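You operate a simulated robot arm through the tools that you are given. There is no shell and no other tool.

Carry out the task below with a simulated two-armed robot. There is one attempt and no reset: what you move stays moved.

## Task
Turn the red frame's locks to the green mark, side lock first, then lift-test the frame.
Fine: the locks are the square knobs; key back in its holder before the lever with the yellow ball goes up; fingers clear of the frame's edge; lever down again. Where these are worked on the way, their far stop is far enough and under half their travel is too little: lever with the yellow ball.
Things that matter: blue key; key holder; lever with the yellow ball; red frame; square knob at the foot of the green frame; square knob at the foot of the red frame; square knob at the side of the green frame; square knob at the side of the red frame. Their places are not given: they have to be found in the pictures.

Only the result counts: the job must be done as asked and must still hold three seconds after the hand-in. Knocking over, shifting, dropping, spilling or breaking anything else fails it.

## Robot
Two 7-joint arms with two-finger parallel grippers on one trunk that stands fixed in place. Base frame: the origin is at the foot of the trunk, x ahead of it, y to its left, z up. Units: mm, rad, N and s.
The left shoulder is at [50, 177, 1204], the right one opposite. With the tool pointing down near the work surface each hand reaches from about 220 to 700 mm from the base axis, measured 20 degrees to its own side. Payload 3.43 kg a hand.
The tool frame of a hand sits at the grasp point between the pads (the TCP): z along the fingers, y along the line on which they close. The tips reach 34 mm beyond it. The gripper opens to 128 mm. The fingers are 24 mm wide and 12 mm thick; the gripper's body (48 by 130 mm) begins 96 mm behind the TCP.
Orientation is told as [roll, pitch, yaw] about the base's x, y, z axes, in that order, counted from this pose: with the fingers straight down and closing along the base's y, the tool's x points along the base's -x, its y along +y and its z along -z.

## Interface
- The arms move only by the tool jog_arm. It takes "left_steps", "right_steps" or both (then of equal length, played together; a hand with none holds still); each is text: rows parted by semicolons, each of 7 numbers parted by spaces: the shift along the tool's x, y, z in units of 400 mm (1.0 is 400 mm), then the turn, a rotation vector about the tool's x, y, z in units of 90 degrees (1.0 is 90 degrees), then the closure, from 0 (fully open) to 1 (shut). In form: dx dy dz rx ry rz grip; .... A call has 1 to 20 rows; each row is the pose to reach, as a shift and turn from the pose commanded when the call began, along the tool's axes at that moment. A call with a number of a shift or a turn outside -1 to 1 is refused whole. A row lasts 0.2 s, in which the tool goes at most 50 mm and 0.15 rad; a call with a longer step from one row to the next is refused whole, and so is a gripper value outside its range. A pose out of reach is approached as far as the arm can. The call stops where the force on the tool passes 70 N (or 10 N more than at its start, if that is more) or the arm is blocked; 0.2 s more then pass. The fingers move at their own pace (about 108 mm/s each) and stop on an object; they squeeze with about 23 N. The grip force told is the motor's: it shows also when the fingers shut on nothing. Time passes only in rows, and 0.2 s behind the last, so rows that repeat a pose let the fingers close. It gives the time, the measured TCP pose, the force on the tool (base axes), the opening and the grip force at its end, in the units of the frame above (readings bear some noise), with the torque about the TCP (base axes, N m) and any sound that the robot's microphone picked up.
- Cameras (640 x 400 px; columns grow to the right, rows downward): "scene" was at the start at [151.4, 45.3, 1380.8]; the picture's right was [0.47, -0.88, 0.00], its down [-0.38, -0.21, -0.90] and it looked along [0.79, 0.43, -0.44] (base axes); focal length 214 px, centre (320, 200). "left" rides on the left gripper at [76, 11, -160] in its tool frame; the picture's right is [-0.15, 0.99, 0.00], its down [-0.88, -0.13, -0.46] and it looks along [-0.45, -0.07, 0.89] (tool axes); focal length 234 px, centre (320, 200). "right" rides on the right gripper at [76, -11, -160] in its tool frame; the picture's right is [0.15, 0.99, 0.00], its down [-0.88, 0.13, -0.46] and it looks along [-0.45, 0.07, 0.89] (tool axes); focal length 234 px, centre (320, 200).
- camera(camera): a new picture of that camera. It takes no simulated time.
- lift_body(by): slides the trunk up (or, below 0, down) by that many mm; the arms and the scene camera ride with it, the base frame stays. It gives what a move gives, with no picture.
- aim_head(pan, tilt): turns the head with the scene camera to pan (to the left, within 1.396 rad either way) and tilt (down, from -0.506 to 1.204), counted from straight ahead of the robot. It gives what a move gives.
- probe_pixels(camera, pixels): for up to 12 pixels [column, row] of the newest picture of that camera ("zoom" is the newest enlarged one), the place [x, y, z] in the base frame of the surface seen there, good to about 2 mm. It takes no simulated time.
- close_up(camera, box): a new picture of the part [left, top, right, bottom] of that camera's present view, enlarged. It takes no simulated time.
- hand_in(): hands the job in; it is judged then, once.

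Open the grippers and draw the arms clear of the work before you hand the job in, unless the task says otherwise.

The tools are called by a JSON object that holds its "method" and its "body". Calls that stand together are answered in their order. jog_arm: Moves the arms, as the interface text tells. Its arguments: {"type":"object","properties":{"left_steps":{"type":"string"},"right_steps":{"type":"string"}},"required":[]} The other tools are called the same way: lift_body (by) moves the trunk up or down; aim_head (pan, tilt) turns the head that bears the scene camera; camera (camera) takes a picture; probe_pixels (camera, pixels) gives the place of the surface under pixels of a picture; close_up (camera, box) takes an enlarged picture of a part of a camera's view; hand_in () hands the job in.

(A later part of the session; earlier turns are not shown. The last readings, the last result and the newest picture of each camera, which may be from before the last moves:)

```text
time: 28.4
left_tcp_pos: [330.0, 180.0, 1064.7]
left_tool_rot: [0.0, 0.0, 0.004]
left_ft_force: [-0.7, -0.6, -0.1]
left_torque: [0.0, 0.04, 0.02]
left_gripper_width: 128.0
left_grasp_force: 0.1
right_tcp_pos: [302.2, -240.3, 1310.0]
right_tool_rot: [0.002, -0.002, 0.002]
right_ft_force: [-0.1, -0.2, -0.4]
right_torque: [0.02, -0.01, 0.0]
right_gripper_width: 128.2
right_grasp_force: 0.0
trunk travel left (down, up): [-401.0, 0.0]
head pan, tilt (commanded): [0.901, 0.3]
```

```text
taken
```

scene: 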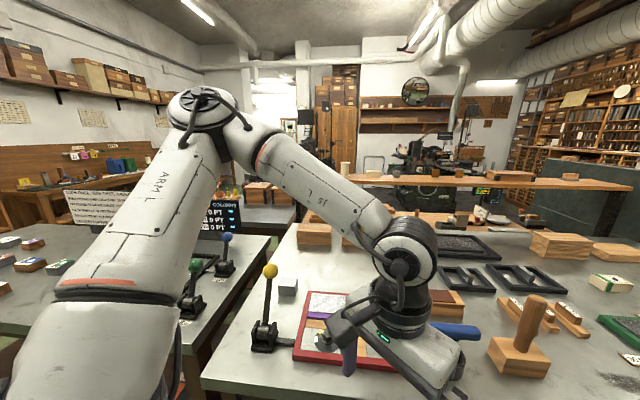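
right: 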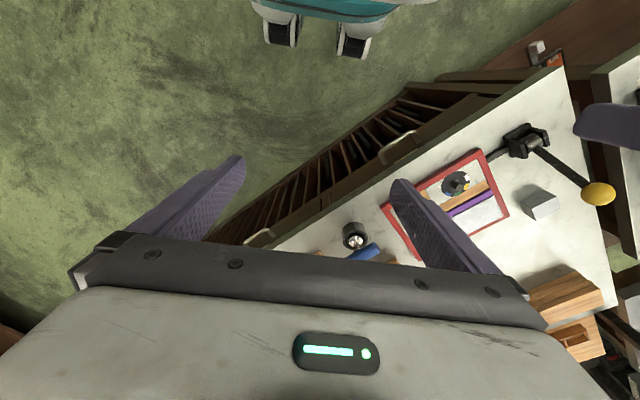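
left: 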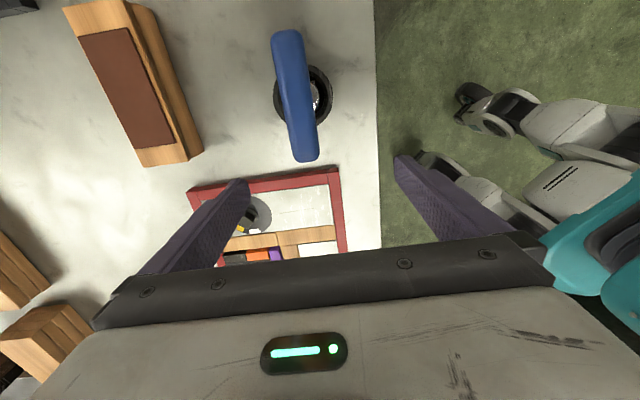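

The elbow rose when retracting. I lower the hand here, off the bench (edge at x+y≈640), to z≈950 to see how the elbow follows.

{"method": "jog_arm", "body": {"left_steps": "0 0 0.1 0 0 0 0; 0 0 0.2 0 0 0 0; 0 0 0.29 0 0 0 0; 0 0 0.29 0 0 0 0"}}

{"method": "camera", "body": {"camera": "scene"}}

{"method": "probe_pixels", "body": {"camera": "scene", "pixels": [[200, 120], [120, 290], [400, 255], [320, 190]]}}

```text
time: 29.4
left_tcp_pos: [329.8, 178.4, 949.1]
left_tool_rot: [0.001, -0.001, 0.003]
left_ft_force: [-0.8, -0.1, 0.8]
left_torque: [0.02, 0.01, -0.03]
left_gripper_width: 128.0
left_grasp_force: 0.1
right_tcp_pos: [301.2, -240.4, 1311.2]
right_tool_rot: [0.001, 0.0, 0.001]
right_ft_force: [-0.1, -0.7, 0.2]
right_torque: [0.02, 0.03, 0.0]
right_gripper_width: 127.8
right_grasp_force: 0.1
trunk travel left (down, up): [-401.0, 0.0]
head pan, tilt (commanded): [0.901, 0.3]
```

```text
taken
```

scene: 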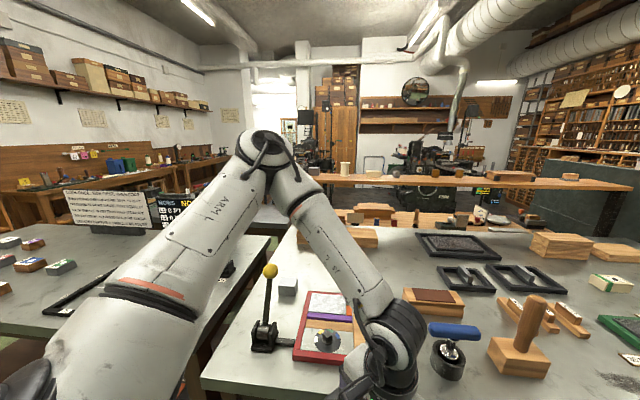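

```text
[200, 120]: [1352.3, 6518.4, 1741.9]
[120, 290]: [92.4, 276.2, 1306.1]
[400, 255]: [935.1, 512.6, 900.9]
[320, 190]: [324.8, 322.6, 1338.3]
```

I extend forward from this lower posture at z≈1000 along y≈150 (clear of objects up to x≈515) to see whether the forward limit changes.

{"method": "jog_arm", "body": {"left_steps": "-0.08 -0.02 -0.06 0 0 0 0; -0.17 -0.04 -0.12 0 0 0 0; -0.27 -0.06 -0.1275 0 0 0 0; -0.37 -0.071 -0.1275 0 0 0 0; -0.463 -0.071 -0.1275 0 0 0 0; -0.463 -0.071 -0.1275 0 0 0 0"}}

{"method": "camera", "body": {"camera": "scene"}}

```text
time: 30.8
left_tcp_pos: [490.8, 178.9, 1011.1]
left_tool_rot: [0.0, -0.002, 0.003]
left_ft_force: [0.7, -0.3, 0.5]
left_torque: [-0.02, -0.01, -0.05]
left_gripper_width: 128.1
left_grasp_force: 0.1
left hand out of reach, approached as far as the arm can: row 4, 5, 6
right_tcp_pos: [302.3, -240.4, 1309.7]
right_tool_rot: [0.002, 0.001, 0.001]
right_ft_force: [-1.2, 0.6, -0.1]
right_torque: [0.01, -0.02, -0.03]
right_gripper_width: 127.9
right_grasp_force: 0.0
trunk travel left (down, up): [-401.0, 0.0]
head pan, tilt (commanded): [0.901, 0.3]
```

```text
taken
```

scene: 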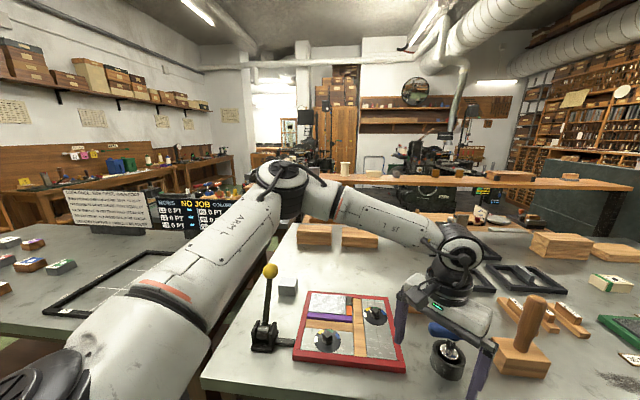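

The elbow is pinned at the same place each time, with the wrist on a sphere about it. I test whether swinging the hand toward the robot's middle moves the elbow to a more useful posture.

{"method": "jog_arm", "body": {"left_steps": "0.1 0 -0.06 0 0 0 0; 0.2 -0.03 -0.12 0 0 0 0; 0.3 -0.08 -0.18 0 0 0 0; 0.38 -0.15 -0.24 0 0 0 0; 0.4 -0.23 -0.3 0 0 0 0; 0.4 -0.32 -0.35 0 0 0 0; 0.4 -0.4 -0.35 0 0 0 0; 0.4 -0.4 -0.35 0 0 0 0"}}

{"method": "camera", "body": {"camera": "scene"}}

```text
refused: row 3 steps farther than a row can; nothing moved
```

```text
taken
```

scene: 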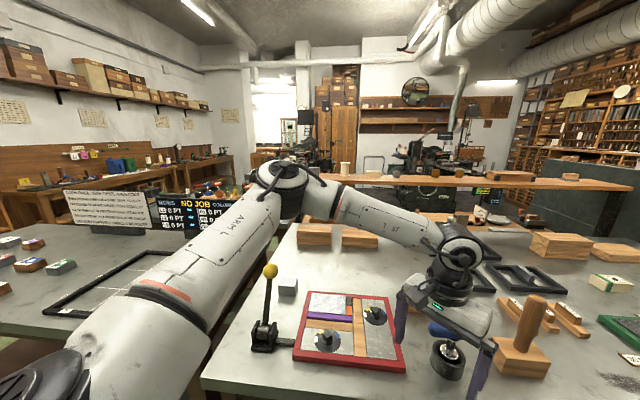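

One step was too long; I redo the same detour with shorter steps.

{"method": "jog_arm", "body": {"left_steps": "0.09 0 -0.06 0 0 0 0; 0.18 -0.02 -0.12 0 0 0 0; 0.27 -0.06 -0.18 0 0 0 0; 0.35 -0.11 -0.24 0 0 0 0; 0.4 -0.17 -0.3 0 0 0 0; 0.4 -0.26 -0.35 0 0 0 0; 0.4 -0.35 -0.35 0 0 0 0; 0.4 -0.4 -0.35 0 0 0 0; 0.4 -0.4 -0.35 0 0 0 0"}}

{"method": "camera", "body": {"camera": "scene"}}

```text
time: 32.8
left_tcp_pos: [329.4, 97.4, 1138.1]
left_tool_rot: [-0.001, -0.002, 0.006]
left_ft_force: [0.6, 0.9, -0.4]
left_torque: [-0.02, 0.01, 0.01]
left_gripper_width: 127.9
left_grasp_force: 0.1
left hand out of reach, approached as far as the arm can: row 6, 7, 8, 9
right_tcp_pos: [303.3, -240.5, 1310.5]
right_tool_rot: [0.001, -0.001, 0.002]
right_ft_force: [-0.6, -1.1, 0.3]
right_torque: [0.01, 0.02, -0.03]
right_gripper_width: 127.6
right_grasp_force: 0.1
trunk travel left (down, up): [-401.0, 0.0]
head pan, tilt (commanded): [0.901, 0.3]
```

```text
taken
```

scene: 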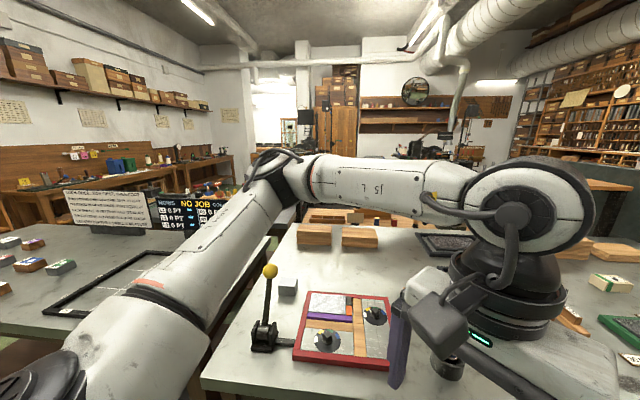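

The arm stops at (329,97): the upper arm can't swing farther inward. I probe the elbow and shoulder here to learn which limit that is.

{"method": "probe_pixels", "body": {"camera": "scene", "pixels": [[268, 170], [260, 190], [290, 175], [330, 175], [440, 185], [530, 195], [520, 260], [160, 290], [220, 230]]}}

```text
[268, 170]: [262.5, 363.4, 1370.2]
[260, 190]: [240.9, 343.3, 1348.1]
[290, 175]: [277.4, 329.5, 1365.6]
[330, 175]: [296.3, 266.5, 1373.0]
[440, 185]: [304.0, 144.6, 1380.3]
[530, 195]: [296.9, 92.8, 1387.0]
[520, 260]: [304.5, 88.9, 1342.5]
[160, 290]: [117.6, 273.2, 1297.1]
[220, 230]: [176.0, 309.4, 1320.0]
```

The upper arm's azimuth seems limited to about 42°, so over the key a vertical tool falls ~60 mm short; tilting the tool ~22° along the bar's direction solves that, since the pads can hold the bar at that tilt. I first go to (470,190,1120) turning to yaw -47.7°.

{"method": "jog_arm", "body": {"left_steps": "-0.06 0.04 0.01 0 0 0.09 0; -0.12 0.08 0.02 0 0 0.18 0; -0.18 0.12 0.03 0 0 0.27 0; -0.24 0.16 0.04 0 0 0.36 0; -0.3 0.2 0.045 0 0 0.45 0; -0.3515 0.2315 0.045 0 0 0.53 0; -0.3515 0.2315 0.045 0 0 0.534 0"}}

{"method": "jog_arm", "body": {"left_steps": "0 0 0 0 -0.08 0 0; 0 0 0 0 -0.16 0 0; 0 0 0 0 -0.244 0 0; 0 0 0 0 -0.244 0 0"}}

```text
time: 34.4
left_tcp_pos: [469.2, 187.3, 1121.1]
left_tool_rot: [0.005, 0.0, -0.832]
left_ft_force: [-0.8, -0.1, -0.3]
left_torque: [0.04, -0.03, 0.01]
left_gripper_width: 128.0
left_grasp_force: 0.1
right_tcp_pos: [301.9, -242.3, 1310.0]
right_tool_rot: [0.002, -0.001, 0.002]
right_ft_force: [0.9, -0.4, 0.0]
right_torque: [0.05, -0.01, -0.01]
right_gripper_width: 127.8
right_grasp_force: 0.0
trunk travel left (down, up): [-401.0, 0.0]
head pan, tilt (commanded): [0.901, 0.3]
```

```text
time: 35.4
left_tcp_pos: [469.8, 186.9, 1121.2]
left_tool_rot: [0.001, -0.385, -0.835]
left_ft_force: [0.8, -0.5, -0.5]
left_torque: [0.02, -0.03, -0.02]
left_gripper_width: 127.9
left_grasp_force: 0.1
right_tcp_pos: [303.3, -241.2, 1309.8]
right_tool_rot: [0.003, 0.001, 0.003]
right_ft_force: [0.3, 0.7, -0.8]
right_torque: [0.02, 0.01, 0.01]
right_gripper_width: 127.7
right_grasp_force: 0.1
trunk travel left (down, up): [-401.0, 0.0]
head pan, tilt (commanded): [0.901, 0.3]
```

The tilt is as wanted (pitch -0.385). I move above the key's centre (587,177) at z≈1075 with fingers open.

{"method": "jog_arm", "body": {"left_steps": "-0.045 0.055 0.035 0 0 0 0; -0.09 0.11 0.08 0 0 0 0; -0.13 0.165 0.135 0 0 0 0; -0.156 0.2005 0.187 0 0 0 0; -0.156 0.2005 0.187 0 0 0 0"}}

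{"method": "camera", "body": {"camera": "left"}}

{"method": "camera", "body": {"camera": "scene"}}

```text
time: 36.6
left_tcp_pos: [527.9, 137.5, 1071.1]
left_tool_rot: [0.004, -0.384, -0.83]
left_ft_force: [-0.5, 0.1, -0.6]
left_torque: [-0.02, 0.02, 0.01]
left_gripper_width: 128.1
left_grasp_force: 0.0
left hand out of reach, approached as far as the arm can: row 1, 2, 3, 4, 5
right_tcp_pos: [301.4, -240.2, 1310.9]
right_tool_rot: [0.001, 0.0, 0.001]
right_ft_force: [0.7, -0.1, 0.1]
right_torque: [0.03, 0.01, -0.04]
right_gripper_width: 128.2
right_grasp_force: 0.0
trunk travel left (down, up): [-401.0, 0.0]
head pan, tilt (commanded): [0.901, 0.3]
```

```text
taken
```

left: 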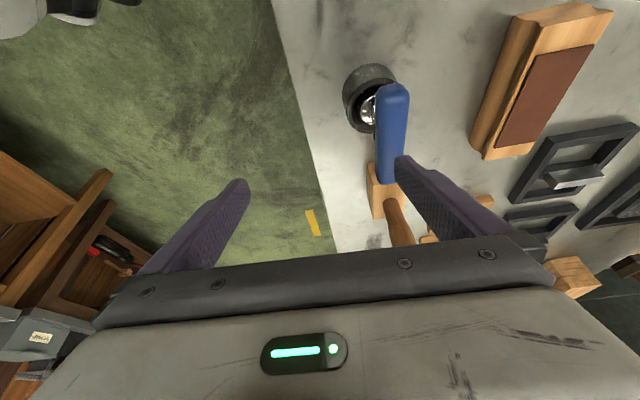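

```text
taken
```

scene: 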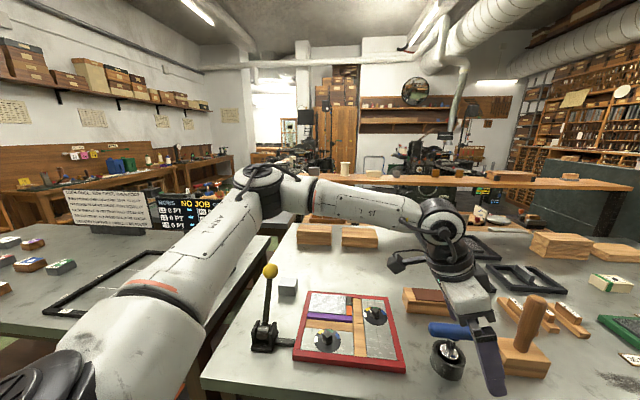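

At yaw -48° the hand stops at (528,138), a wrist-turn limit, whereas yaw 135° only met the extension limit. I go back, untilt, and will re-approach at yaw ≈132° with the opposite tilt, which gives the same wrist position.

{"method": "jog_arm", "body": {"left_steps": "0.045 -0.006 -0.063 0 0.08 0 0; 0.09 -0.012 -0.126 0 0.16 0 0; 0.1335 -0.0195 -0.189 0 0.244 0 0; 0.1335 -0.0195 -0.189 0 0.244 0 0"}}

{"method": "jog_arm", "body": {"left_steps": "0 0 0 0 0 -0.09 0; 0 0 0 0 0 -0.18 0; 0 0 0 0 0 -0.27 0; 0 0 0 0 0 -0.36 0; 0 0 0 0 0 -0.45 0; 0 0 0 0 0 -0.54 0; 0 0 0 0 0 -0.63 0; 0 0 0 0 0 -0.72 0; 0 0 0 0 0 -0.81 0; 0 0 0 0 0 -0.9 0; 0 0 0 0 0 -0.99 0; 0 0 0 0 0 -1 0"}}

{"method": "jog_arm", "body": {"left_steps": "0 0 0 0 0 -0.09 0; 0 0 0 0 0 -0.18 0; 0 0 0 0 0 -0.27 0; 0 0 0 0 0 -0.36 0; 0 0 0 0 0 -0.45 0; 0 0 0 0 0 -0.54 0; 0 0 0 0 0 -0.63 0; 0 0 0 0 0 -0.72 0; 0 0 0 0 0 -0.81 0; 0 0 0 0 0 -0.9 0; 0 0 0 0 0 -0.99 0; 0 0 0 0 0 -1 0"}}

```text
time: 37.6
left_tcp_pos: [468.5, 188.6, 1120.7]
left_tool_rot: [0.004, 0.002, -0.832]
left_ft_force: [0.1, 0.0, -1.0]
left_torque: [-0.01, -0.01, -0.02]
left_gripper_width: 128.1
left_grasp_force: 0.0
right_tcp_pos: [302.9, -240.6, 1309.8]
right_tool_rot: [0.001, -0.001, 0.002]
right_ft_force: [-0.6, -0.2, -0.2]
right_torque: [0.0, 0.03, -0.02]
right_gripper_width: 127.8
right_grasp_force: 0.1
trunk travel left (down, up): [-401.0, 0.0]
head pan, tilt (commanded): [0.901, 0.3]
```

```text
time: 40.2
left_tcp_pos: [470.2, 189.5, 1121.9]
left_tool_rot: [0.001, -0.002, 0.737]
left_ft_force: [0.5, -0.2, 0.2]
left_torque: [-0.05, 0.05, -0.01]
left_gripper_width: 128.1
left_grasp_force: 0.1
right_tcp_pos: [303.8, -240.4, 1310.2]
right_tool_rot: [0.001, 0.0, 0.002]
right_ft_force: [0.1, -0.5, 0.1]
right_torque: [0.01, 0.02, -0.03]
right_gripper_width: 128.1
right_grasp_force: 0.1
trunk travel left (down, up): [-401.0, 0.0]
head pan, tilt (commanded): [0.901, 0.3]
```

```text
time: 42.8
left_tcp_pos: [469.6, 189.5, 1121.1]
left_tool_rot: [0.001, 0.0, 2.307]
left_ft_force: [0.3, 0.2, 0.0]
left_torque: [0.01, 0.01, 0.01]
left_gripper_width: 128.2
left_grasp_force: 0.0
right_tcp_pos: [302.4, -240.9, 1310.5]
right_tool_rot: [0.002, -0.002, 0.0]
right_ft_force: [0.1, -0.3, 0.1]
right_torque: [-0.01, 0.02, 0.0]
right_gripper_width: 127.9
right_grasp_force: 0.1
trunk travel left (down, up): [-401.0, 0.0]
head pan, tilt (commanded): [0.901, 0.3]
```

Yaw is 132.2° now. I tilt the tool +21° about its y so that the wrist stays back toward the left.

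{"method": "jog_arm", "body": {"left_steps": "0 0 0 0 0.08 0 0; 0 0 0 0 0.16 0 0; 0 0 0 0 0.2333 0 0; 0 0 0 0 0.2333 0 0"}}

{"method": "jog_arm", "body": {"left_steps": "0.045 -0.055 0.035 0 0 0 0; 0.09 -0.11 0.08 0 0 0 0; 0.135 -0.16 0.135 0 0 0 0; 0.164 -0.196 0.186 0 0 0 0; 0.164 -0.196 0.186 0 0 0 0"}}

{"method": "camera", "body": {"camera": "left"}}

{"method": "camera", "body": {"camera": "scene"}}

```text
time: 43.8
left_tcp_pos: [469.8, 188.7, 1121.3]
left_tool_rot: [-0.001, 0.366, 2.304]
left_ft_force: [-0.1, -0.3, -0.3]
left_torque: [-0.02, -0.02, -0.01]
left_gripper_width: 127.9
left_grasp_force: 0.0
right_tcp_pos: [301.9, -240.8, 1310.3]
right_tool_rot: [0.0, 0.002, 0.002]
right_ft_force: [0.2, -0.2, 0.4]
right_torque: [-0.01, -0.04, 0.0]
right_gripper_width: 127.8
right_grasp_force: 0.1
trunk travel left (down, up): [-401.0, 0.0]
head pan, tilt (commanded): [0.901, 0.3]
```

```text
time: 45.0
left_tcp_pos: [586.4, 177.1, 1075.6]
left_tool_rot: [-0.001, 0.366, 2.306]
left_ft_force: [-0.8, 0.4, -0.3]
left_torque: [0.0, -0.01, 0.0]
left_gripper_width: 128.0
left_grasp_force: 0.0
right_tcp_pos: [301.5, -240.0, 1310.6]
right_tool_rot: [0.002, -0.001, 0.002]
right_ft_force: [0.2, -0.1, 0.1]
right_torque: [-0.02, -0.04, 0.02]
right_gripper_width: 127.9
right_grasp_force: 0.0
trunk travel left (down, up): [-401.0, 0.0]
head pan, tilt (commanded): [0.901, 0.3]
```

```text
taken
```

left: 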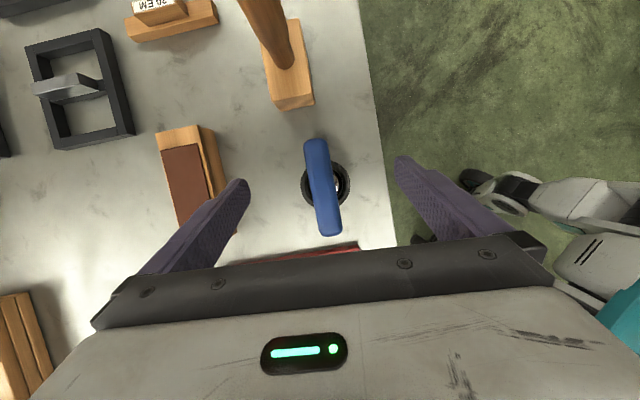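

```text
taken
```

scene: 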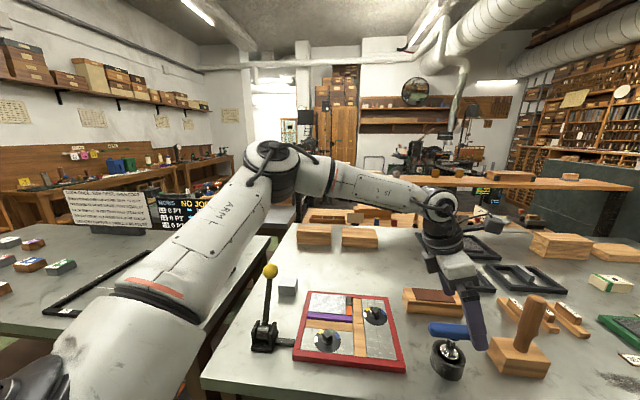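

The hand is now above the key at (586,177,1076) with the bar at (322,188) between the fingers. I probe the bar and holder in this view to refine centring.

{"method": "close_up", "body": {"camera": "left", "box": [280, 120, 370, 250]}}

{"method": "probe_pixels", "body": {"camera": "left", "pixels": [[316, 145], [317, 155], [322, 188], [327, 225], [312, 190], [332, 188], [318, 165], [325, 210], [345, 175], [305, 195], [334, 210], [310, 165]]}}

```text
3.08 times, centred on (325, 185) of left
```

zoom: 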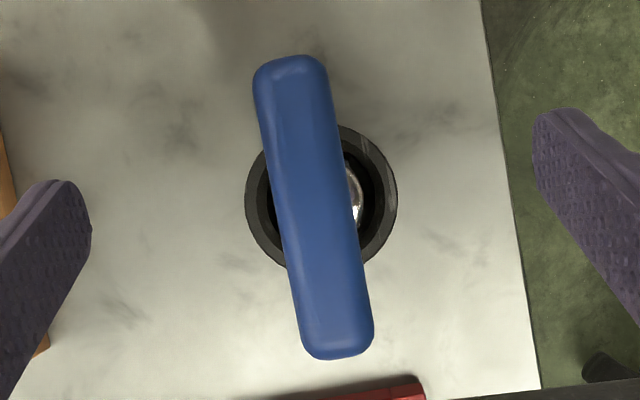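

```text
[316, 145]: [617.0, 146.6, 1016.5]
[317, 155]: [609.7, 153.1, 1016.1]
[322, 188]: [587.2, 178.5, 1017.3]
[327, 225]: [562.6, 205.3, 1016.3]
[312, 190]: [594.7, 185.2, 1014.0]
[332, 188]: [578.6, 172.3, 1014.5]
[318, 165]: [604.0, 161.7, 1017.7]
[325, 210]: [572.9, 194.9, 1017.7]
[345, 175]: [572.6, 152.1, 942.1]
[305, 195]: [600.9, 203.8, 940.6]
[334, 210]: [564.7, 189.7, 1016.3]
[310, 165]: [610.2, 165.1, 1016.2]
```

The bar's centre is (587.5,178) and top z≈1017. I descend slowly to z≈1006 with fingers open.

{"method": "jog_arm", "body": {"left_steps": "-0.0125 -0.001 0.0325 0 0 0 0; -0.025 -0.002 0.065 0 0 0 0; -0.0375 -0.003 0.0975 0 0 0 0; -0.05 -0.0035 0.13 0 0 0 0; -0.0622 -0.0035 0.1625 0 0 0 0; -0.0622 -0.0035 0.1625 0 0 0 0"}}

{"method": "camera", "body": {"camera": "left"}}

```text
time: 46.4
left_tcp_pos: [587.9, 178.0, 1006.5]
left_tool_rot: [0.001, 0.367, 2.307]
left_ft_force: [-1.3, 0.6, 0.0]
left_torque: [-0.02, -0.02, 0.01]
left_gripper_width: 127.9
left_grasp_force: 0.0
right_tcp_pos: [303.9, -241.5, 1312.1]
right_tool_rot: [0.002, 0.0, 0.003]
right_ft_force: [0.2, 0.7, -0.6]
right_torque: [0.01, -0.05, 0.02]
right_gripper_width: 128.1
right_grasp_force: 0.1
trunk travel left (down, up): [-401.0, 0.0]
head pan, tilt (commanded): [0.901, 0.3]
```

```text
taken
```

left: 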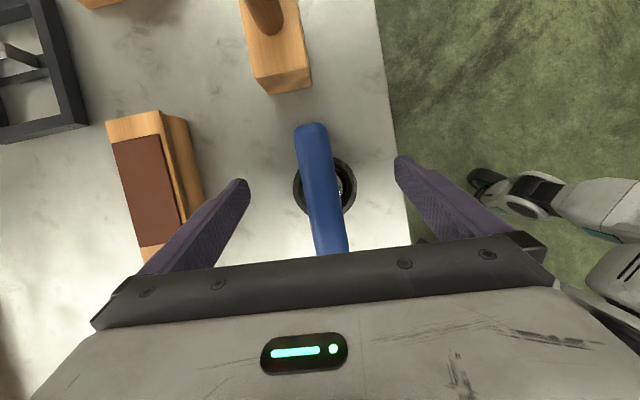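

The tool is at (588,178,1006) with the bar centred between the fingers. I close the gripper in stages.

{"method": "jog_arm", "body": {"left_steps": "0 0 0 0 0 0 0.3; 0 0 0 0 0 0 0.5; 0 0 0 0 0 0 0.65; 0 0 0 0 0 0 0.72; 0 0 0 0 0 0 0.78; 0 0 0 0 0 0 0.85; 0 0 0 0 0 0 1; 0 0 0 0 0 0 1; 0 0 0 0 0 0 1"}}

{"method": "camera", "body": {"camera": "left"}}

```text
time: 48.4
left_tcp_pos: [587.8, 177.9, 1005.0]
left_tool_rot: [-0.002, 0.367, 2.305]
left_ft_force: [-0.6, 0.9, -0.7]
left_torque: [0.01, 0.06, -0.02]
left_gripper_width: 25.7
left_grasp_force: 22.7
right_tcp_pos: [301.7, -240.9, 1310.8]
right_tool_rot: [0.001, -0.001, 0.002]
right_ft_force: [-0.3, 0.6, 0.1]
right_torque: [0.02, 0.01, 0.01]
right_gripper_width: 127.8
right_grasp_force: 0.0
trunk travel left (down, up): [-401.0, 0.0]
head pan, tilt (commanded): [0.901, 0.3]
```

```text
taken
```

left: 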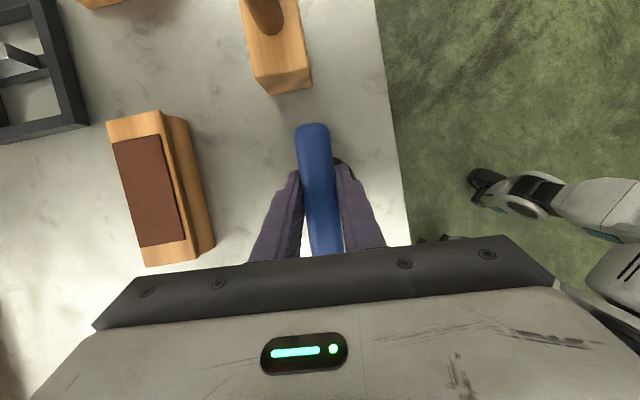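

The bar is gripped (25.7 mm, 22.7 N). I lift straight up by 70 mm and look.

{"method": "jog_arm", "body": {"left_steps": "0.009 0 -0.0233 0 0 0 1; 0.018 0 -0.0467 0 0 0 1; 0.027 0 -0.07 0 0 0 1; 0.0358 0 -0.0934 0 0 0 1; 0.0448 0 -0.1167 0 0 0 1; 0.0538 0 -0.14 0 0 0 1; 0.0627 0 -0.1634 0 0 0 1; 0.0627 0 -0.1634 0 0 0 1"}}

{"method": "camera", "body": {"camera": "scene"}}

{"method": "camera", "body": {"camera": "left"}}

```text
time: 50.2
left_tcp_pos: [587.8, 177.4, 1075.4]
left_tool_rot: [0.001, 0.366, 2.305]
left_ft_force: [-0.2, 0.3, -2.2]
left_torque: [0.01, 0.02, -0.01]
left_gripper_width: 25.5
left_grasp_force: 23.0
right_tcp_pos: [302.7, -240.1, 1311.5]
right_tool_rot: [0.002, 0.0, 0.002]
right_ft_force: [0.0, 0.0, -0.6]
right_torque: [0.0, 0.03, -0.03]
right_gripper_width: 128.0
right_grasp_force: 0.0
trunk travel left (down, up): [-401.0, 0.0]
head pan, tilt (commanded): [0.901, 0.3]
```

```text
taken
```

scene: 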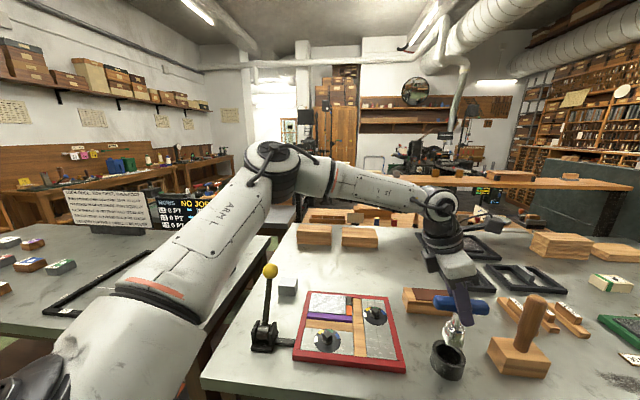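

```text
taken
```

left: 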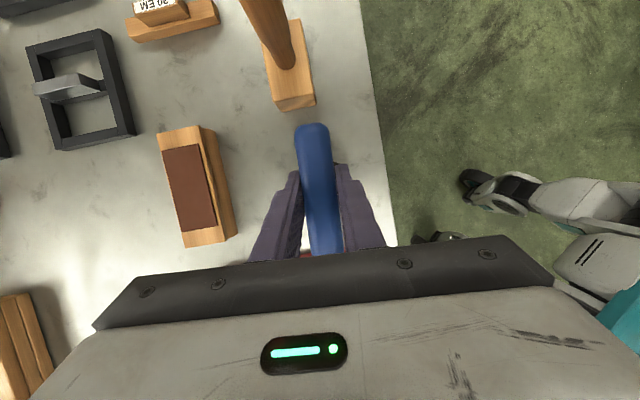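

The key is out and hangs level in the fingers near (455,325). I zoom in on the key and empty holder.

{"method": "close_up", "body": {"camera": "scene", "box": [420, 280, 500, 385]}}

{"method": "probe_pixels", "body": {"camera": "zoom", "pixels": [[190, 270], [190, 210], [190, 180], [165, 330], [250, 60], [120, 70], [250, 260], [180, 275]]}}

```text
3.81 times, centred on (460, 332) of scene
```

zoom: 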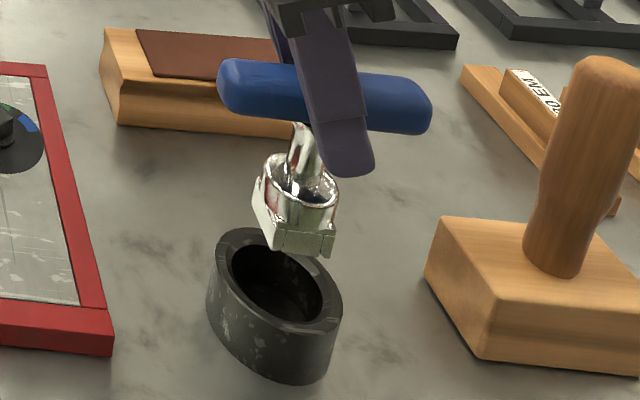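

```text
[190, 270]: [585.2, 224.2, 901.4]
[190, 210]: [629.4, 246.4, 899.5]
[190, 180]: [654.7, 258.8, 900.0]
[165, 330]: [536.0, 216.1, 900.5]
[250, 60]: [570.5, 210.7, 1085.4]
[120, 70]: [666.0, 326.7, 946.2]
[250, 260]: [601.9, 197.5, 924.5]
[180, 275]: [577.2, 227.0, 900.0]
```

The key's lower end is a square box, visible near (295,230) in the zoom. I zoom in further to read its orientation relative to the bar.

{"method": "close_up", "body": {"camera": "scene", "box": [440, 305, 475, 350]}}

{"method": "probe_pixels", "body": {"camera": "zoom", "pixels": [[220, 300], [240, 330], [300, 330], [330, 330], [260, 290], [200, 260], [340, 280], [290, 230]]}}

```text
8.89 times, centred on (458, 328) of scene
```

zoom: 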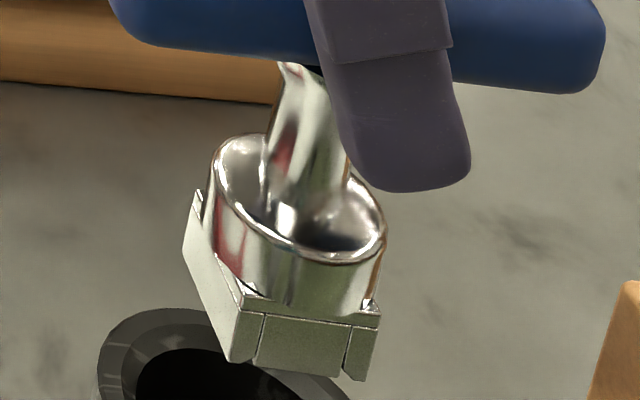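

```text
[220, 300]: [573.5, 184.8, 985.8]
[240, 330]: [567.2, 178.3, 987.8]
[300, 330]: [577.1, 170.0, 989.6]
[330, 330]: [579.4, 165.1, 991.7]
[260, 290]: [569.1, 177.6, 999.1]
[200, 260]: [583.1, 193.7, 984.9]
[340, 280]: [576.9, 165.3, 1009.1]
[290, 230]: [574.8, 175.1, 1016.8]
```

The box end is square and its faces run parallel to the bar (azimuths -47° and 43°). I now zoom in on both knobs in the scene view to fix their centres.

{"method": "close_up", "body": {"camera": "scene", "box": [357, 296, 397, 330]}}

{"method": "probe_pixels", "body": {"camera": "zoom", "pixels": [[320, 200], [280, 200], [340, 200], [300, 180], [300, 220], [300, 160], [300, 240], [260, 200]]}}

{"method": "close_up", "body": {"camera": "scene", "box": [307, 322, 347, 356]}}

{"method": "probe_pixels", "body": {"camera": "zoom", "pixels": [[320, 200], [280, 200], [340, 200], [300, 180], [300, 220], [300, 160], [300, 240], [260, 200]]}}

```text
11.76 times, centred on (377, 313) of scene
```

zoom: 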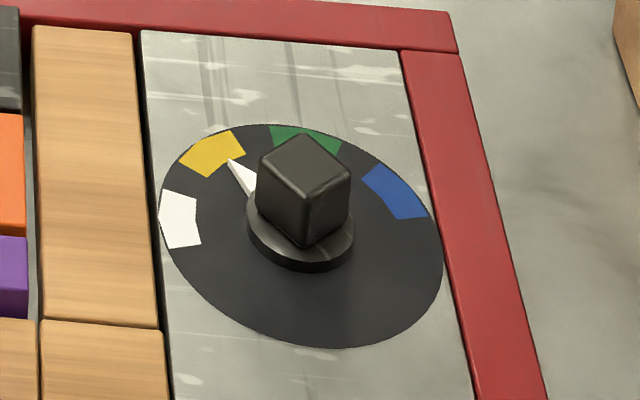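

```text
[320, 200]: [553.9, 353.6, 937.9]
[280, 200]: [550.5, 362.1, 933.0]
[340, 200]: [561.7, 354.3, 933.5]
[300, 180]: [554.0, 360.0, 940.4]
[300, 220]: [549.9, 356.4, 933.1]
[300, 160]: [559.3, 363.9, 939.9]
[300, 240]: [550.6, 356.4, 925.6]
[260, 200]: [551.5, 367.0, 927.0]
```

```text
11.76 times, centred on (327, 339) of scene
```

zoom: 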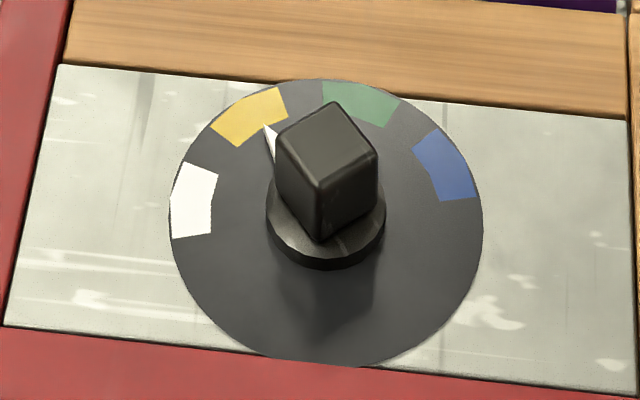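

```text
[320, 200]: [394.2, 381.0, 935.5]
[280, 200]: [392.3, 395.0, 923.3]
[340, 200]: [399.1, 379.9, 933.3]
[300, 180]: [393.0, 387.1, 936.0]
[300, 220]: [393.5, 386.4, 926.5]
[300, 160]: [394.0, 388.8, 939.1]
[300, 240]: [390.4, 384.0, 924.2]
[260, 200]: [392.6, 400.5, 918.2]
```

I probe the foot knob's top face and its dial rim in this zoom, then do the same for the side knob.

{"method": "probe_pixels", "body": {"camera": "zoom", "pixels": [[327, 144], [310, 140], [345, 147], [329, 122], [324, 168], [175, 215], [478, 225], [320, 357], [265, 95], [270, 127], [362, 103], [445, 165]]}}

{"method": "close_up", "body": {"camera": "scene", "box": [357, 296, 397, 330]}}

{"method": "probe_pixels", "body": {"camera": "zoom", "pixels": [[303, 162], [285, 158], [322, 165], [303, 145], [303, 180], [170, 260], [438, 250], [335, 342], [212, 153], [233, 163], [305, 135], [395, 192]]}}

```text
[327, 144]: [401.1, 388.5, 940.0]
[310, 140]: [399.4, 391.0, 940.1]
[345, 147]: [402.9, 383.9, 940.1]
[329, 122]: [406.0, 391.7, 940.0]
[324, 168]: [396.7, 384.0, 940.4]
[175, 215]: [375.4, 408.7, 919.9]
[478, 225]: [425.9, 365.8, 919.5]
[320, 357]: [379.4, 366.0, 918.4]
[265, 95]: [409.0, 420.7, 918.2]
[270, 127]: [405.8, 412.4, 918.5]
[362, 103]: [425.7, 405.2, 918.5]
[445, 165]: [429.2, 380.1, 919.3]
```

```text
11.76 times, centred on (377, 313) of scene
```

zoom: 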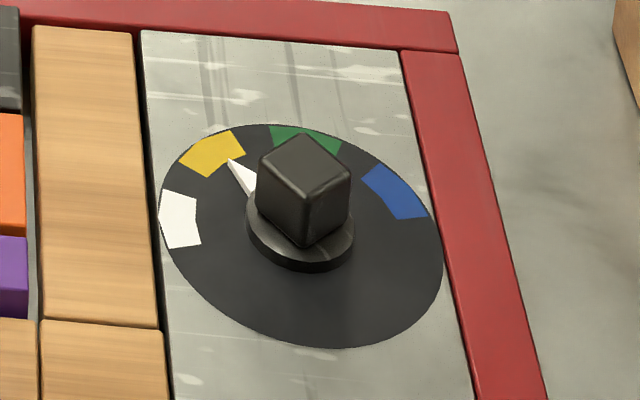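

```text
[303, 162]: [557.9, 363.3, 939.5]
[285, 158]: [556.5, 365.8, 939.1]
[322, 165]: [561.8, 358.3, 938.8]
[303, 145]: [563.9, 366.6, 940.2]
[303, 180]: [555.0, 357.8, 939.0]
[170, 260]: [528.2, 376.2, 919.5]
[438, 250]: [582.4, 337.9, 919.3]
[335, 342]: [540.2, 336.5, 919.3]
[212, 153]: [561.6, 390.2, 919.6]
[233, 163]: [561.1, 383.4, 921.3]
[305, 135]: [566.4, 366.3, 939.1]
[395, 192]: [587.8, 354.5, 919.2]
```

The top faces give side knob ≈(558,362) and foot knob ≈(401,388), tops at z 940. I carry the key toward the side knob while turning it 41.7° counter-clockwise about the vertical (to yaw ≈174°), stopping short at (479,370) so the left camera can see the knob.

{"method": "jog_arm", "body": {"left_steps": "-0.0631 -0.01522 -0.02422 0.02076 0 -0.05408 1; -0.1262 -0.03045 -0.04845 0.04152 0 -0.10815 1; -0.1893 -0.04567 -0.07267 0.06229 0 -0.16222 1; -0.2524 -0.0609 -0.0969 0.08305 0 -0.2163 1; -0.3155 -0.07612 -0.12112 0.10381 0 -0.27038 1; -0.3786 -0.09135 -0.14535 0.12457 0 -0.32445 1; -0.4417 -0.10657 -0.16957 0.14534 0 -0.37852 1; -0.5048 -0.1218 -0.1938 0.1661 0 -0.4326 1; -0.5048 -0.1218 -0.1938 0.1661 0 -0.4326 1"}}

{"method": "camera", "body": {"camera": "left"}}

{"method": "camera", "body": {"camera": "scene"}}

```text
time: 52.2
left_tcp_pos: [478.9, 370.0, 1075.6]
left_tool_rot: [-0.001, 0.367, 3.034]
left_ft_force: [-0.9, 0.2, -2.8]
left_torque: [0.02, 0.0, 0.02]
left_gripper_width: 25.6
left_grasp_force: 22.7
right_tcp_pos: [301.8, -240.3, 1310.8]
right_tool_rot: [0.002, 0.0, 0.001]
right_ft_force: [1.0, -0.8, -0.3]
right_torque: [-0.01, 0.03, -0.03]
right_gripper_width: 128.1
right_grasp_force: 0.0
trunk travel left (down, up): [-401.0, 0.0]
head pan, tilt (commanded): [0.901, 0.3]
```

```text
taken
```

left: 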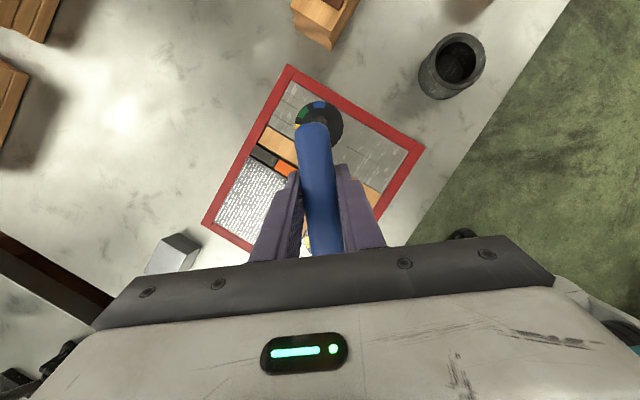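

```text
taken
```

scene: 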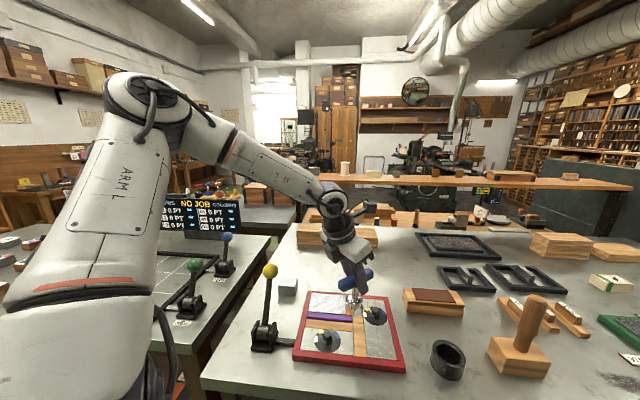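

The hand is at (479,370) with yaw 173.8°, but the bar hides part of the side knob at (318,120). I shift the hand 40 mm toward -y and 20 mm back to uncover the dial.

{"method": "jog_arm", "body": {"left_steps": "-0.018 0.0524 -0.007 0 0 0 1; -0.0363 0.1048 -0.014 0 0 0 1; -0.0363 0.1048 -0.014 0 0 0 1"}}

{"method": "close_up", "body": {"camera": "left", "box": [200, 50, 380, 190]}}

```text
time: 53.0
left_tcp_pos: [458.9, 329.1, 1075.3]
left_tool_rot: [-0.003, 0.366, 3.033]
left_ft_force: [0.2, 0.4, -2.0]
left_torque: [0.0, -0.01, 0.0]
left_gripper_width: 25.7
left_grasp_force: 23.0
right_tcp_pos: [303.4, -240.9, 1311.5]
right_tool_rot: [0.002, 0.001, 0.002]
right_ft_force: [-0.5, 0.4, -0.2]
right_torque: [-0.01, 0.06, 0.0]
right_gripper_width: 128.1
right_grasp_force: 0.2
trunk travel left (down, up): [-401.0, 0.0]
head pan, tilt (commanded): [0.901, 0.3]
```

```text
2.86 times, centred on (290, 120) of left
```

zoom: 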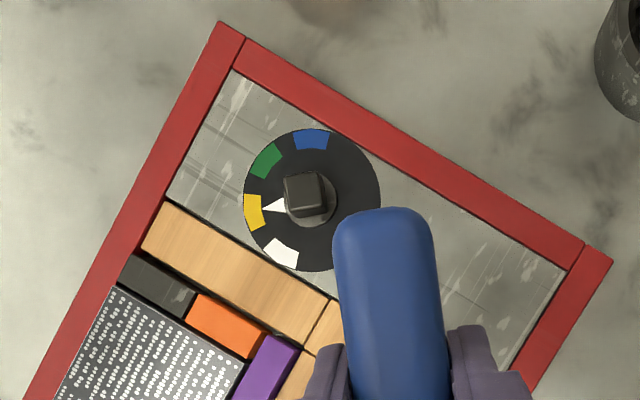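

This gives a near top-down view of the side dial at (312,200) in the zoom, with the square edges nearly parallel to the bar. I zoom closer and probe the knob's top and dial rim.

{"method": "close_up", "body": {"camera": "left", "box": [262, 92, 312, 148]}}

```text
7.14 times, centred on (287, 120) of left
```

zoom: 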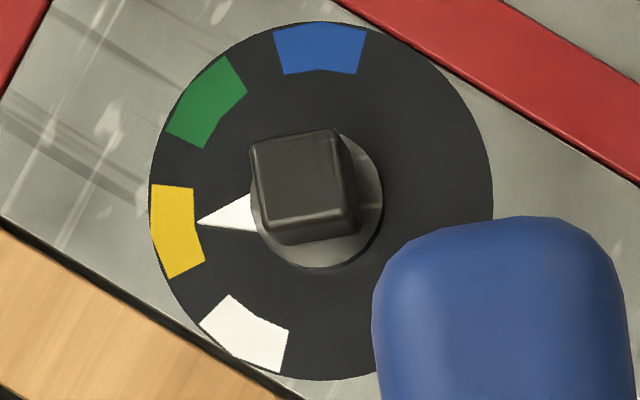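

I probe the dial's rim at its left, right, top and bottom and the knob's top-face points in this zoom.

{"method": "probe_pixels", "body": {"camera": "zoom", "pixels": [[154, 201], [487, 201], [320, 27], [310, 375], [262, 160], [328, 145], [338, 205], [275, 215], [300, 180], [205, 221], [177, 230], [207, 102]]}}

{"method": "probe_pixels", "body": {"camera": "zoom", "pixels": [[200, 75], [440, 75], [200, 325], [440, 150], [300, 180], [295, 175], [305, 185], [320, 50], [244, 335], [370, 200], [316, 262], [235, 215]]}}

```text
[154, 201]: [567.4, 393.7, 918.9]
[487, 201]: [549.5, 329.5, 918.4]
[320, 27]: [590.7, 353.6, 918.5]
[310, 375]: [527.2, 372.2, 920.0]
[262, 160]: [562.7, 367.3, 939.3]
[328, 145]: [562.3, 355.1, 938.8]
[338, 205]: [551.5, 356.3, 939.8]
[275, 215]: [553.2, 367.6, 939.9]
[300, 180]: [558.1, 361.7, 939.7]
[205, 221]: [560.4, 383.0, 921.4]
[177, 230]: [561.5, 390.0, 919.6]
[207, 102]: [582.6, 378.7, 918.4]
```

```text
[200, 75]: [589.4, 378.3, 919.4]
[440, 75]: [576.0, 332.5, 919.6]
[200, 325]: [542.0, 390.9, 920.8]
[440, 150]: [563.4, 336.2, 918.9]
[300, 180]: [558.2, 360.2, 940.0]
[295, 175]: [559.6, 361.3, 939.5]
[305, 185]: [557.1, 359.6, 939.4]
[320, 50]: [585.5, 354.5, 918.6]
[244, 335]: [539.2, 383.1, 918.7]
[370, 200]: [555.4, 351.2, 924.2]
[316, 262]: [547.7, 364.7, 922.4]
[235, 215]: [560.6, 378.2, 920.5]
```

The side dial's centre is (558.6,362.1), the pointer at azimuth ≈83.5°, green at ≈33.5°: a 50° clockwise turn. Now I check the key's axis relative to the TCP through a scene close-up of the held key.

{"method": "close_up", "body": {"camera": "scene", "box": [320, 255, 410, 330]}}

```text
5.33 times, centred on (365, 292) of scene
```

zoom: 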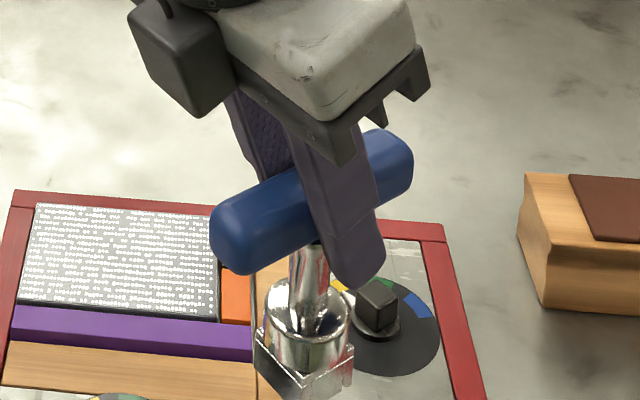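

I probe the key's shoulder rim, box corners and bar in this zoom.

{"method": "probe_pixels", "body": {"camera": "zoom", "pixels": [[266, 305], [347, 308], [306, 336], [303, 370], [303, 392], [257, 345], [350, 360], [280, 370], [330, 370], [215, 230], [408, 160], [312, 265]]}}

{"method": "close_up", "body": {"camera": "scene", "box": [350, 300, 380, 335]}}

```text
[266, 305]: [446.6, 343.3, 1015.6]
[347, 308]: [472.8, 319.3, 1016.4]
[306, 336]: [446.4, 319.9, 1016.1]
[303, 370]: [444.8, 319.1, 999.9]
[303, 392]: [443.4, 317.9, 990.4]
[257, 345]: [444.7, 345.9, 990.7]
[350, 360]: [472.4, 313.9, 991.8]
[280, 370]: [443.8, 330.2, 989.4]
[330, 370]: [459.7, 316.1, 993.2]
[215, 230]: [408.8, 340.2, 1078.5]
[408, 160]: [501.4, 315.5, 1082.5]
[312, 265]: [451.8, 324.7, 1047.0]
```

```text
11.43 times, centred on (365, 318) of scene
```

zoom: 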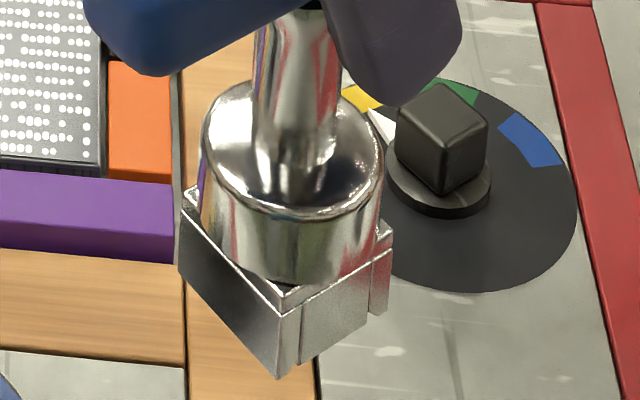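

The key's axis coincides with the TCP (box centre ≈(458.6,329.9)) and its faces lie at azimuth ≈-6°, matching the knob's square. I move above the side knob, staying at z≈1075.

{"method": "jog_arm", "body": {"left_steps": "0.056 -0.0267 0.0215 0 0 0 1; 0.112 -0.0535 0.043 0 0 0 1; 0.168 -0.0802 0.0645 0 0 0 1; 0.224 -0.107 0.086 0 0 0 1; 0.224 -0.107 0.086 0 0 0 1"}}

{"method": "close_up", "body": {"camera": "scene", "box": [345, 255, 425, 335]}}

{"method": "camera", "body": {"camera": "left"}}

```text
time: 54.2
left_tcp_pos: [560.1, 363.7, 1075.9]
left_tool_rot: [-0.001, 0.367, 3.035]
left_ft_force: [0.2, 0.6, -1.6]
left_torque: [0.01, 0.02, 0.01]
left_gripper_width: 25.8
left_grasp_force: 23.1
right_tcp_pos: [302.6, -242.1, 1310.1]
right_tool_rot: [0.0, -0.001, 0.0]
right_ft_force: [0.1, 0.4, 0.1]
right_torque: [-0.01, 0.0, 0.01]
right_gripper_width: 127.9
right_grasp_force: 0.1
trunk travel left (down, up): [-401.0, 0.0]
head pan, tilt (commanded): [0.901, 0.3]
```

```text
5.00 times, centred on (385, 295) of scene
```

zoom: 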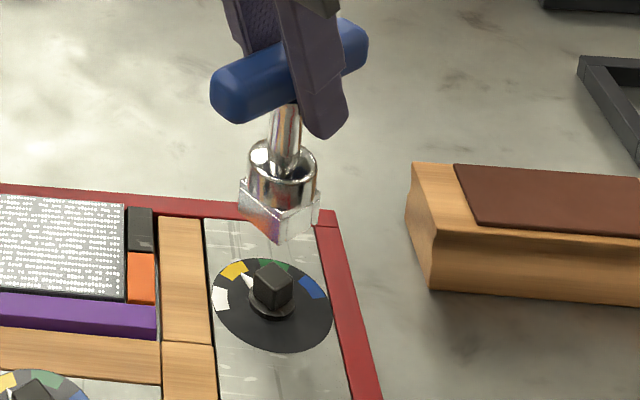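

```text
taken
```

left: 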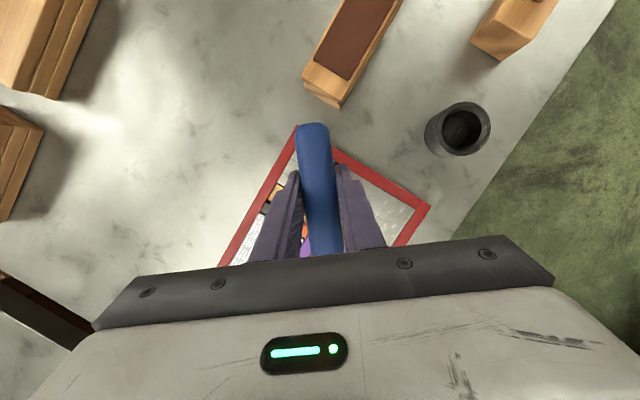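

The key hovers over the side knob. I zoom in closer to probe the box corners and compare with the knob's centre.

{"method": "close_up", "body": {"camera": "scene", "box": [388, 280, 414, 308]}}

```text
14.29 times, centred on (401, 294) of scene
```

zoom: 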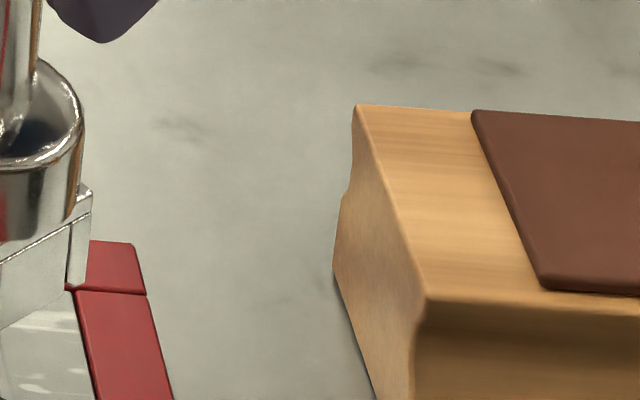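

The zoom missed; the key's box end is near (378,298). I zoom there.

{"method": "close_up", "body": {"camera": "scene", "box": [362, 280, 394, 320]}}

```text
10.00 times, centred on (378, 300) of scene
```

zoom: 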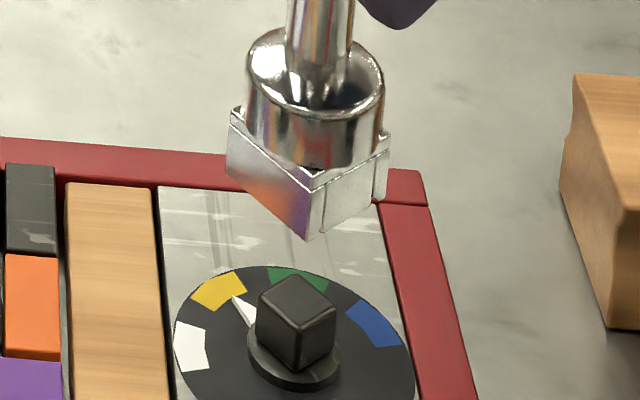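

I probe the box's lower corners at (230,168), (307,232), (385,190) plus the knob top below.

{"method": "probe_pixels", "body": {"camera": "zoom", "pixels": [[230, 165], [306, 232], [384, 192], [232, 120], [314, 192], [387, 145], [270, 185], [345, 205], [295, 300], [262, 315], [330, 310], [298, 280]]}}

{"method": "probe_pixels", "body": {"camera": "zoom", "pixels": [[230, 165], [306, 232], [384, 192], [232, 120], [314, 192], [387, 145], [270, 185], [345, 205], [295, 300], [297, 297], [300, 300], [298, 290]]}}

```text
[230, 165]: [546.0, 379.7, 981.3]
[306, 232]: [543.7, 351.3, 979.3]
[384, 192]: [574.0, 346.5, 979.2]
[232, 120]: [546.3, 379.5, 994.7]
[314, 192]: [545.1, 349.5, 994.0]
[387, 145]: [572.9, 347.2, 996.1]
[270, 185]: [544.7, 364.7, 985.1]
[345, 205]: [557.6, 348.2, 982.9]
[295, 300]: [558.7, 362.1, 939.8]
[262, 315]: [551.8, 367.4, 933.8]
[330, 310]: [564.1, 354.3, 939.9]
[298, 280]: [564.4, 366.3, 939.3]
```

```text
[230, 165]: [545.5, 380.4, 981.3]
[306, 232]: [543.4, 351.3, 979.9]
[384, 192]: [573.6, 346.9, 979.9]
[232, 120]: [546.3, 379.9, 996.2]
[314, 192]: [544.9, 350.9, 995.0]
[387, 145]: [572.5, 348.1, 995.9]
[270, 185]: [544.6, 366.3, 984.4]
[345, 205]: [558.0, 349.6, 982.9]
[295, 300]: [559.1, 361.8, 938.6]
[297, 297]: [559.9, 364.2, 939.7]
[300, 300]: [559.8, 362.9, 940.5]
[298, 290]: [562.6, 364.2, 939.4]
```

The key's axis is at (559.6,363.6), bottom at z≈979; the knob's axis is at (558.7,362.1). I correct by (-1,-1.5) mm and go down 33 mm to just above the knob.

{"method": "jog_arm", "body": {"left_steps": "-0.008 0.002 0.019 0 0 0 1; -0.0158 0.004 0.0381 0 0 0 1; -0.0237 0.004 0.0572 0 0 0 1; -0.0315 0.004 0.0763 0 0 0 1; -0.0315 0.004 0.0763 0 0 0 1"}}

{"method": "close_up", "body": {"camera": "scene", "box": [362, 290, 394, 330]}}

```text
time: 55.4
left_tcp_pos: [557.7, 361.7, 1043.4]
left_tool_rot: [-0.003, 0.367, 3.032]
left_ft_force: [0.8, 0.4, -1.8]
left_torque: [0.0, 0.01, -0.02]
left_gripper_width: 25.7
left_grasp_force: 22.9
right_tcp_pos: [302.5, -240.8, 1310.4]
right_tool_rot: [0.002, -0.001, 0.001]
right_ft_force: [0.0, 0.1, 0.8]
right_torque: [-0.04, 0.02, 0.02]
right_gripper_width: 128.1
right_grasp_force: 0.0
trunk travel left (down, up): [-401.0, 0.0]
head pan, tilt (commanded): [0.901, 0.3]
```

```text
10.00 times, centred on (378, 310) of scene
```

zoom: 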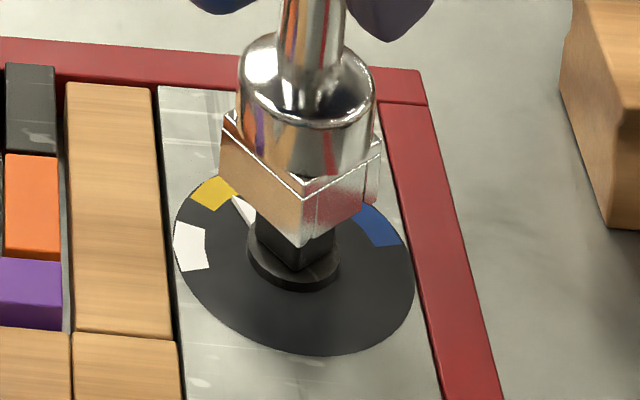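

The box end sits right over the knob with faces parallel. I probe the lower corners again to check centring.

{"method": "probe_pixels", "body": {"camera": "zoom", "pixels": [[224, 174], [302, 241], [375, 202], [226, 128], [308, 195], [378, 150], [224, 174], [375, 202]]}}

{"method": "jog_arm", "body": {"left_steps": "0 0 0 0 0 0 1"}}

```text
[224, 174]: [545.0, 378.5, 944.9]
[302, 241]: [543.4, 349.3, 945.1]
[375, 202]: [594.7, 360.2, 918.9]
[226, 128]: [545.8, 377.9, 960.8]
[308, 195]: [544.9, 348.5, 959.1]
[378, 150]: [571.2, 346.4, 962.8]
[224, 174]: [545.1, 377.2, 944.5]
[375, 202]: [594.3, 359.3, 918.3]
```

```text
time: 55.8
left_tcp_pos: [559.4, 361.0, 1042.6]
left_tool_rot: [-0.002, 0.369, 3.032]
left_ft_force: [0.1, -0.3, -1.7]
left_torque: [-0.01, 0.01, -0.01]
left_gripper_width: 25.9
left_grasp_force: 23.1
right_tcp_pos: [302.7, -240.8, 1310.7]
right_tool_rot: [0.002, 0.001, 0.003]
right_ft_force: [0.1, -0.1, 0.4]
right_torque: [-0.02, 0.0, 0.02]
right_gripper_width: 127.8
right_grasp_force: 0.1
trunk travel left (down, up): [-401.0, 0.0]
head pan, tilt (commanded): [0.901, 0.3]
```

The key is centred on the knob within a millimetre. I go down in small steps, 8 mm first, and watch the force.

{"method": "jog_arm", "body": {"left_steps": "-0.0024 0 0.0062 0 0 0 1; -0.0048 0 0.0124 0 0 0 1; -0.0072 0 0.0187 0 0 0 1"}}

```text
time: 56.6
left_tcp_pos: [559.1, 361.7, 1035.4]
left_tool_rot: [0.0, 0.366, 3.033]
left_ft_force: [0.3, 0.8, -1.4]
left_torque: [-0.02, 0.01, 0.01]
left_gripper_width: 25.9
left_grasp_force: 23.0
right_tcp_pos: [302.2, -240.8, 1310.3]
right_tool_rot: [-0.001, -0.001, 0.002]
right_ft_force: [-0.1, 0.3, -0.1]
right_torque: [0.01, -0.02, 0.02]
right_gripper_width: 127.9
right_grasp_force: 0.0
trunk travel left (down, up): [-401.0, 0.0]
head pan, tilt (commanded): [0.901, 0.3]
```

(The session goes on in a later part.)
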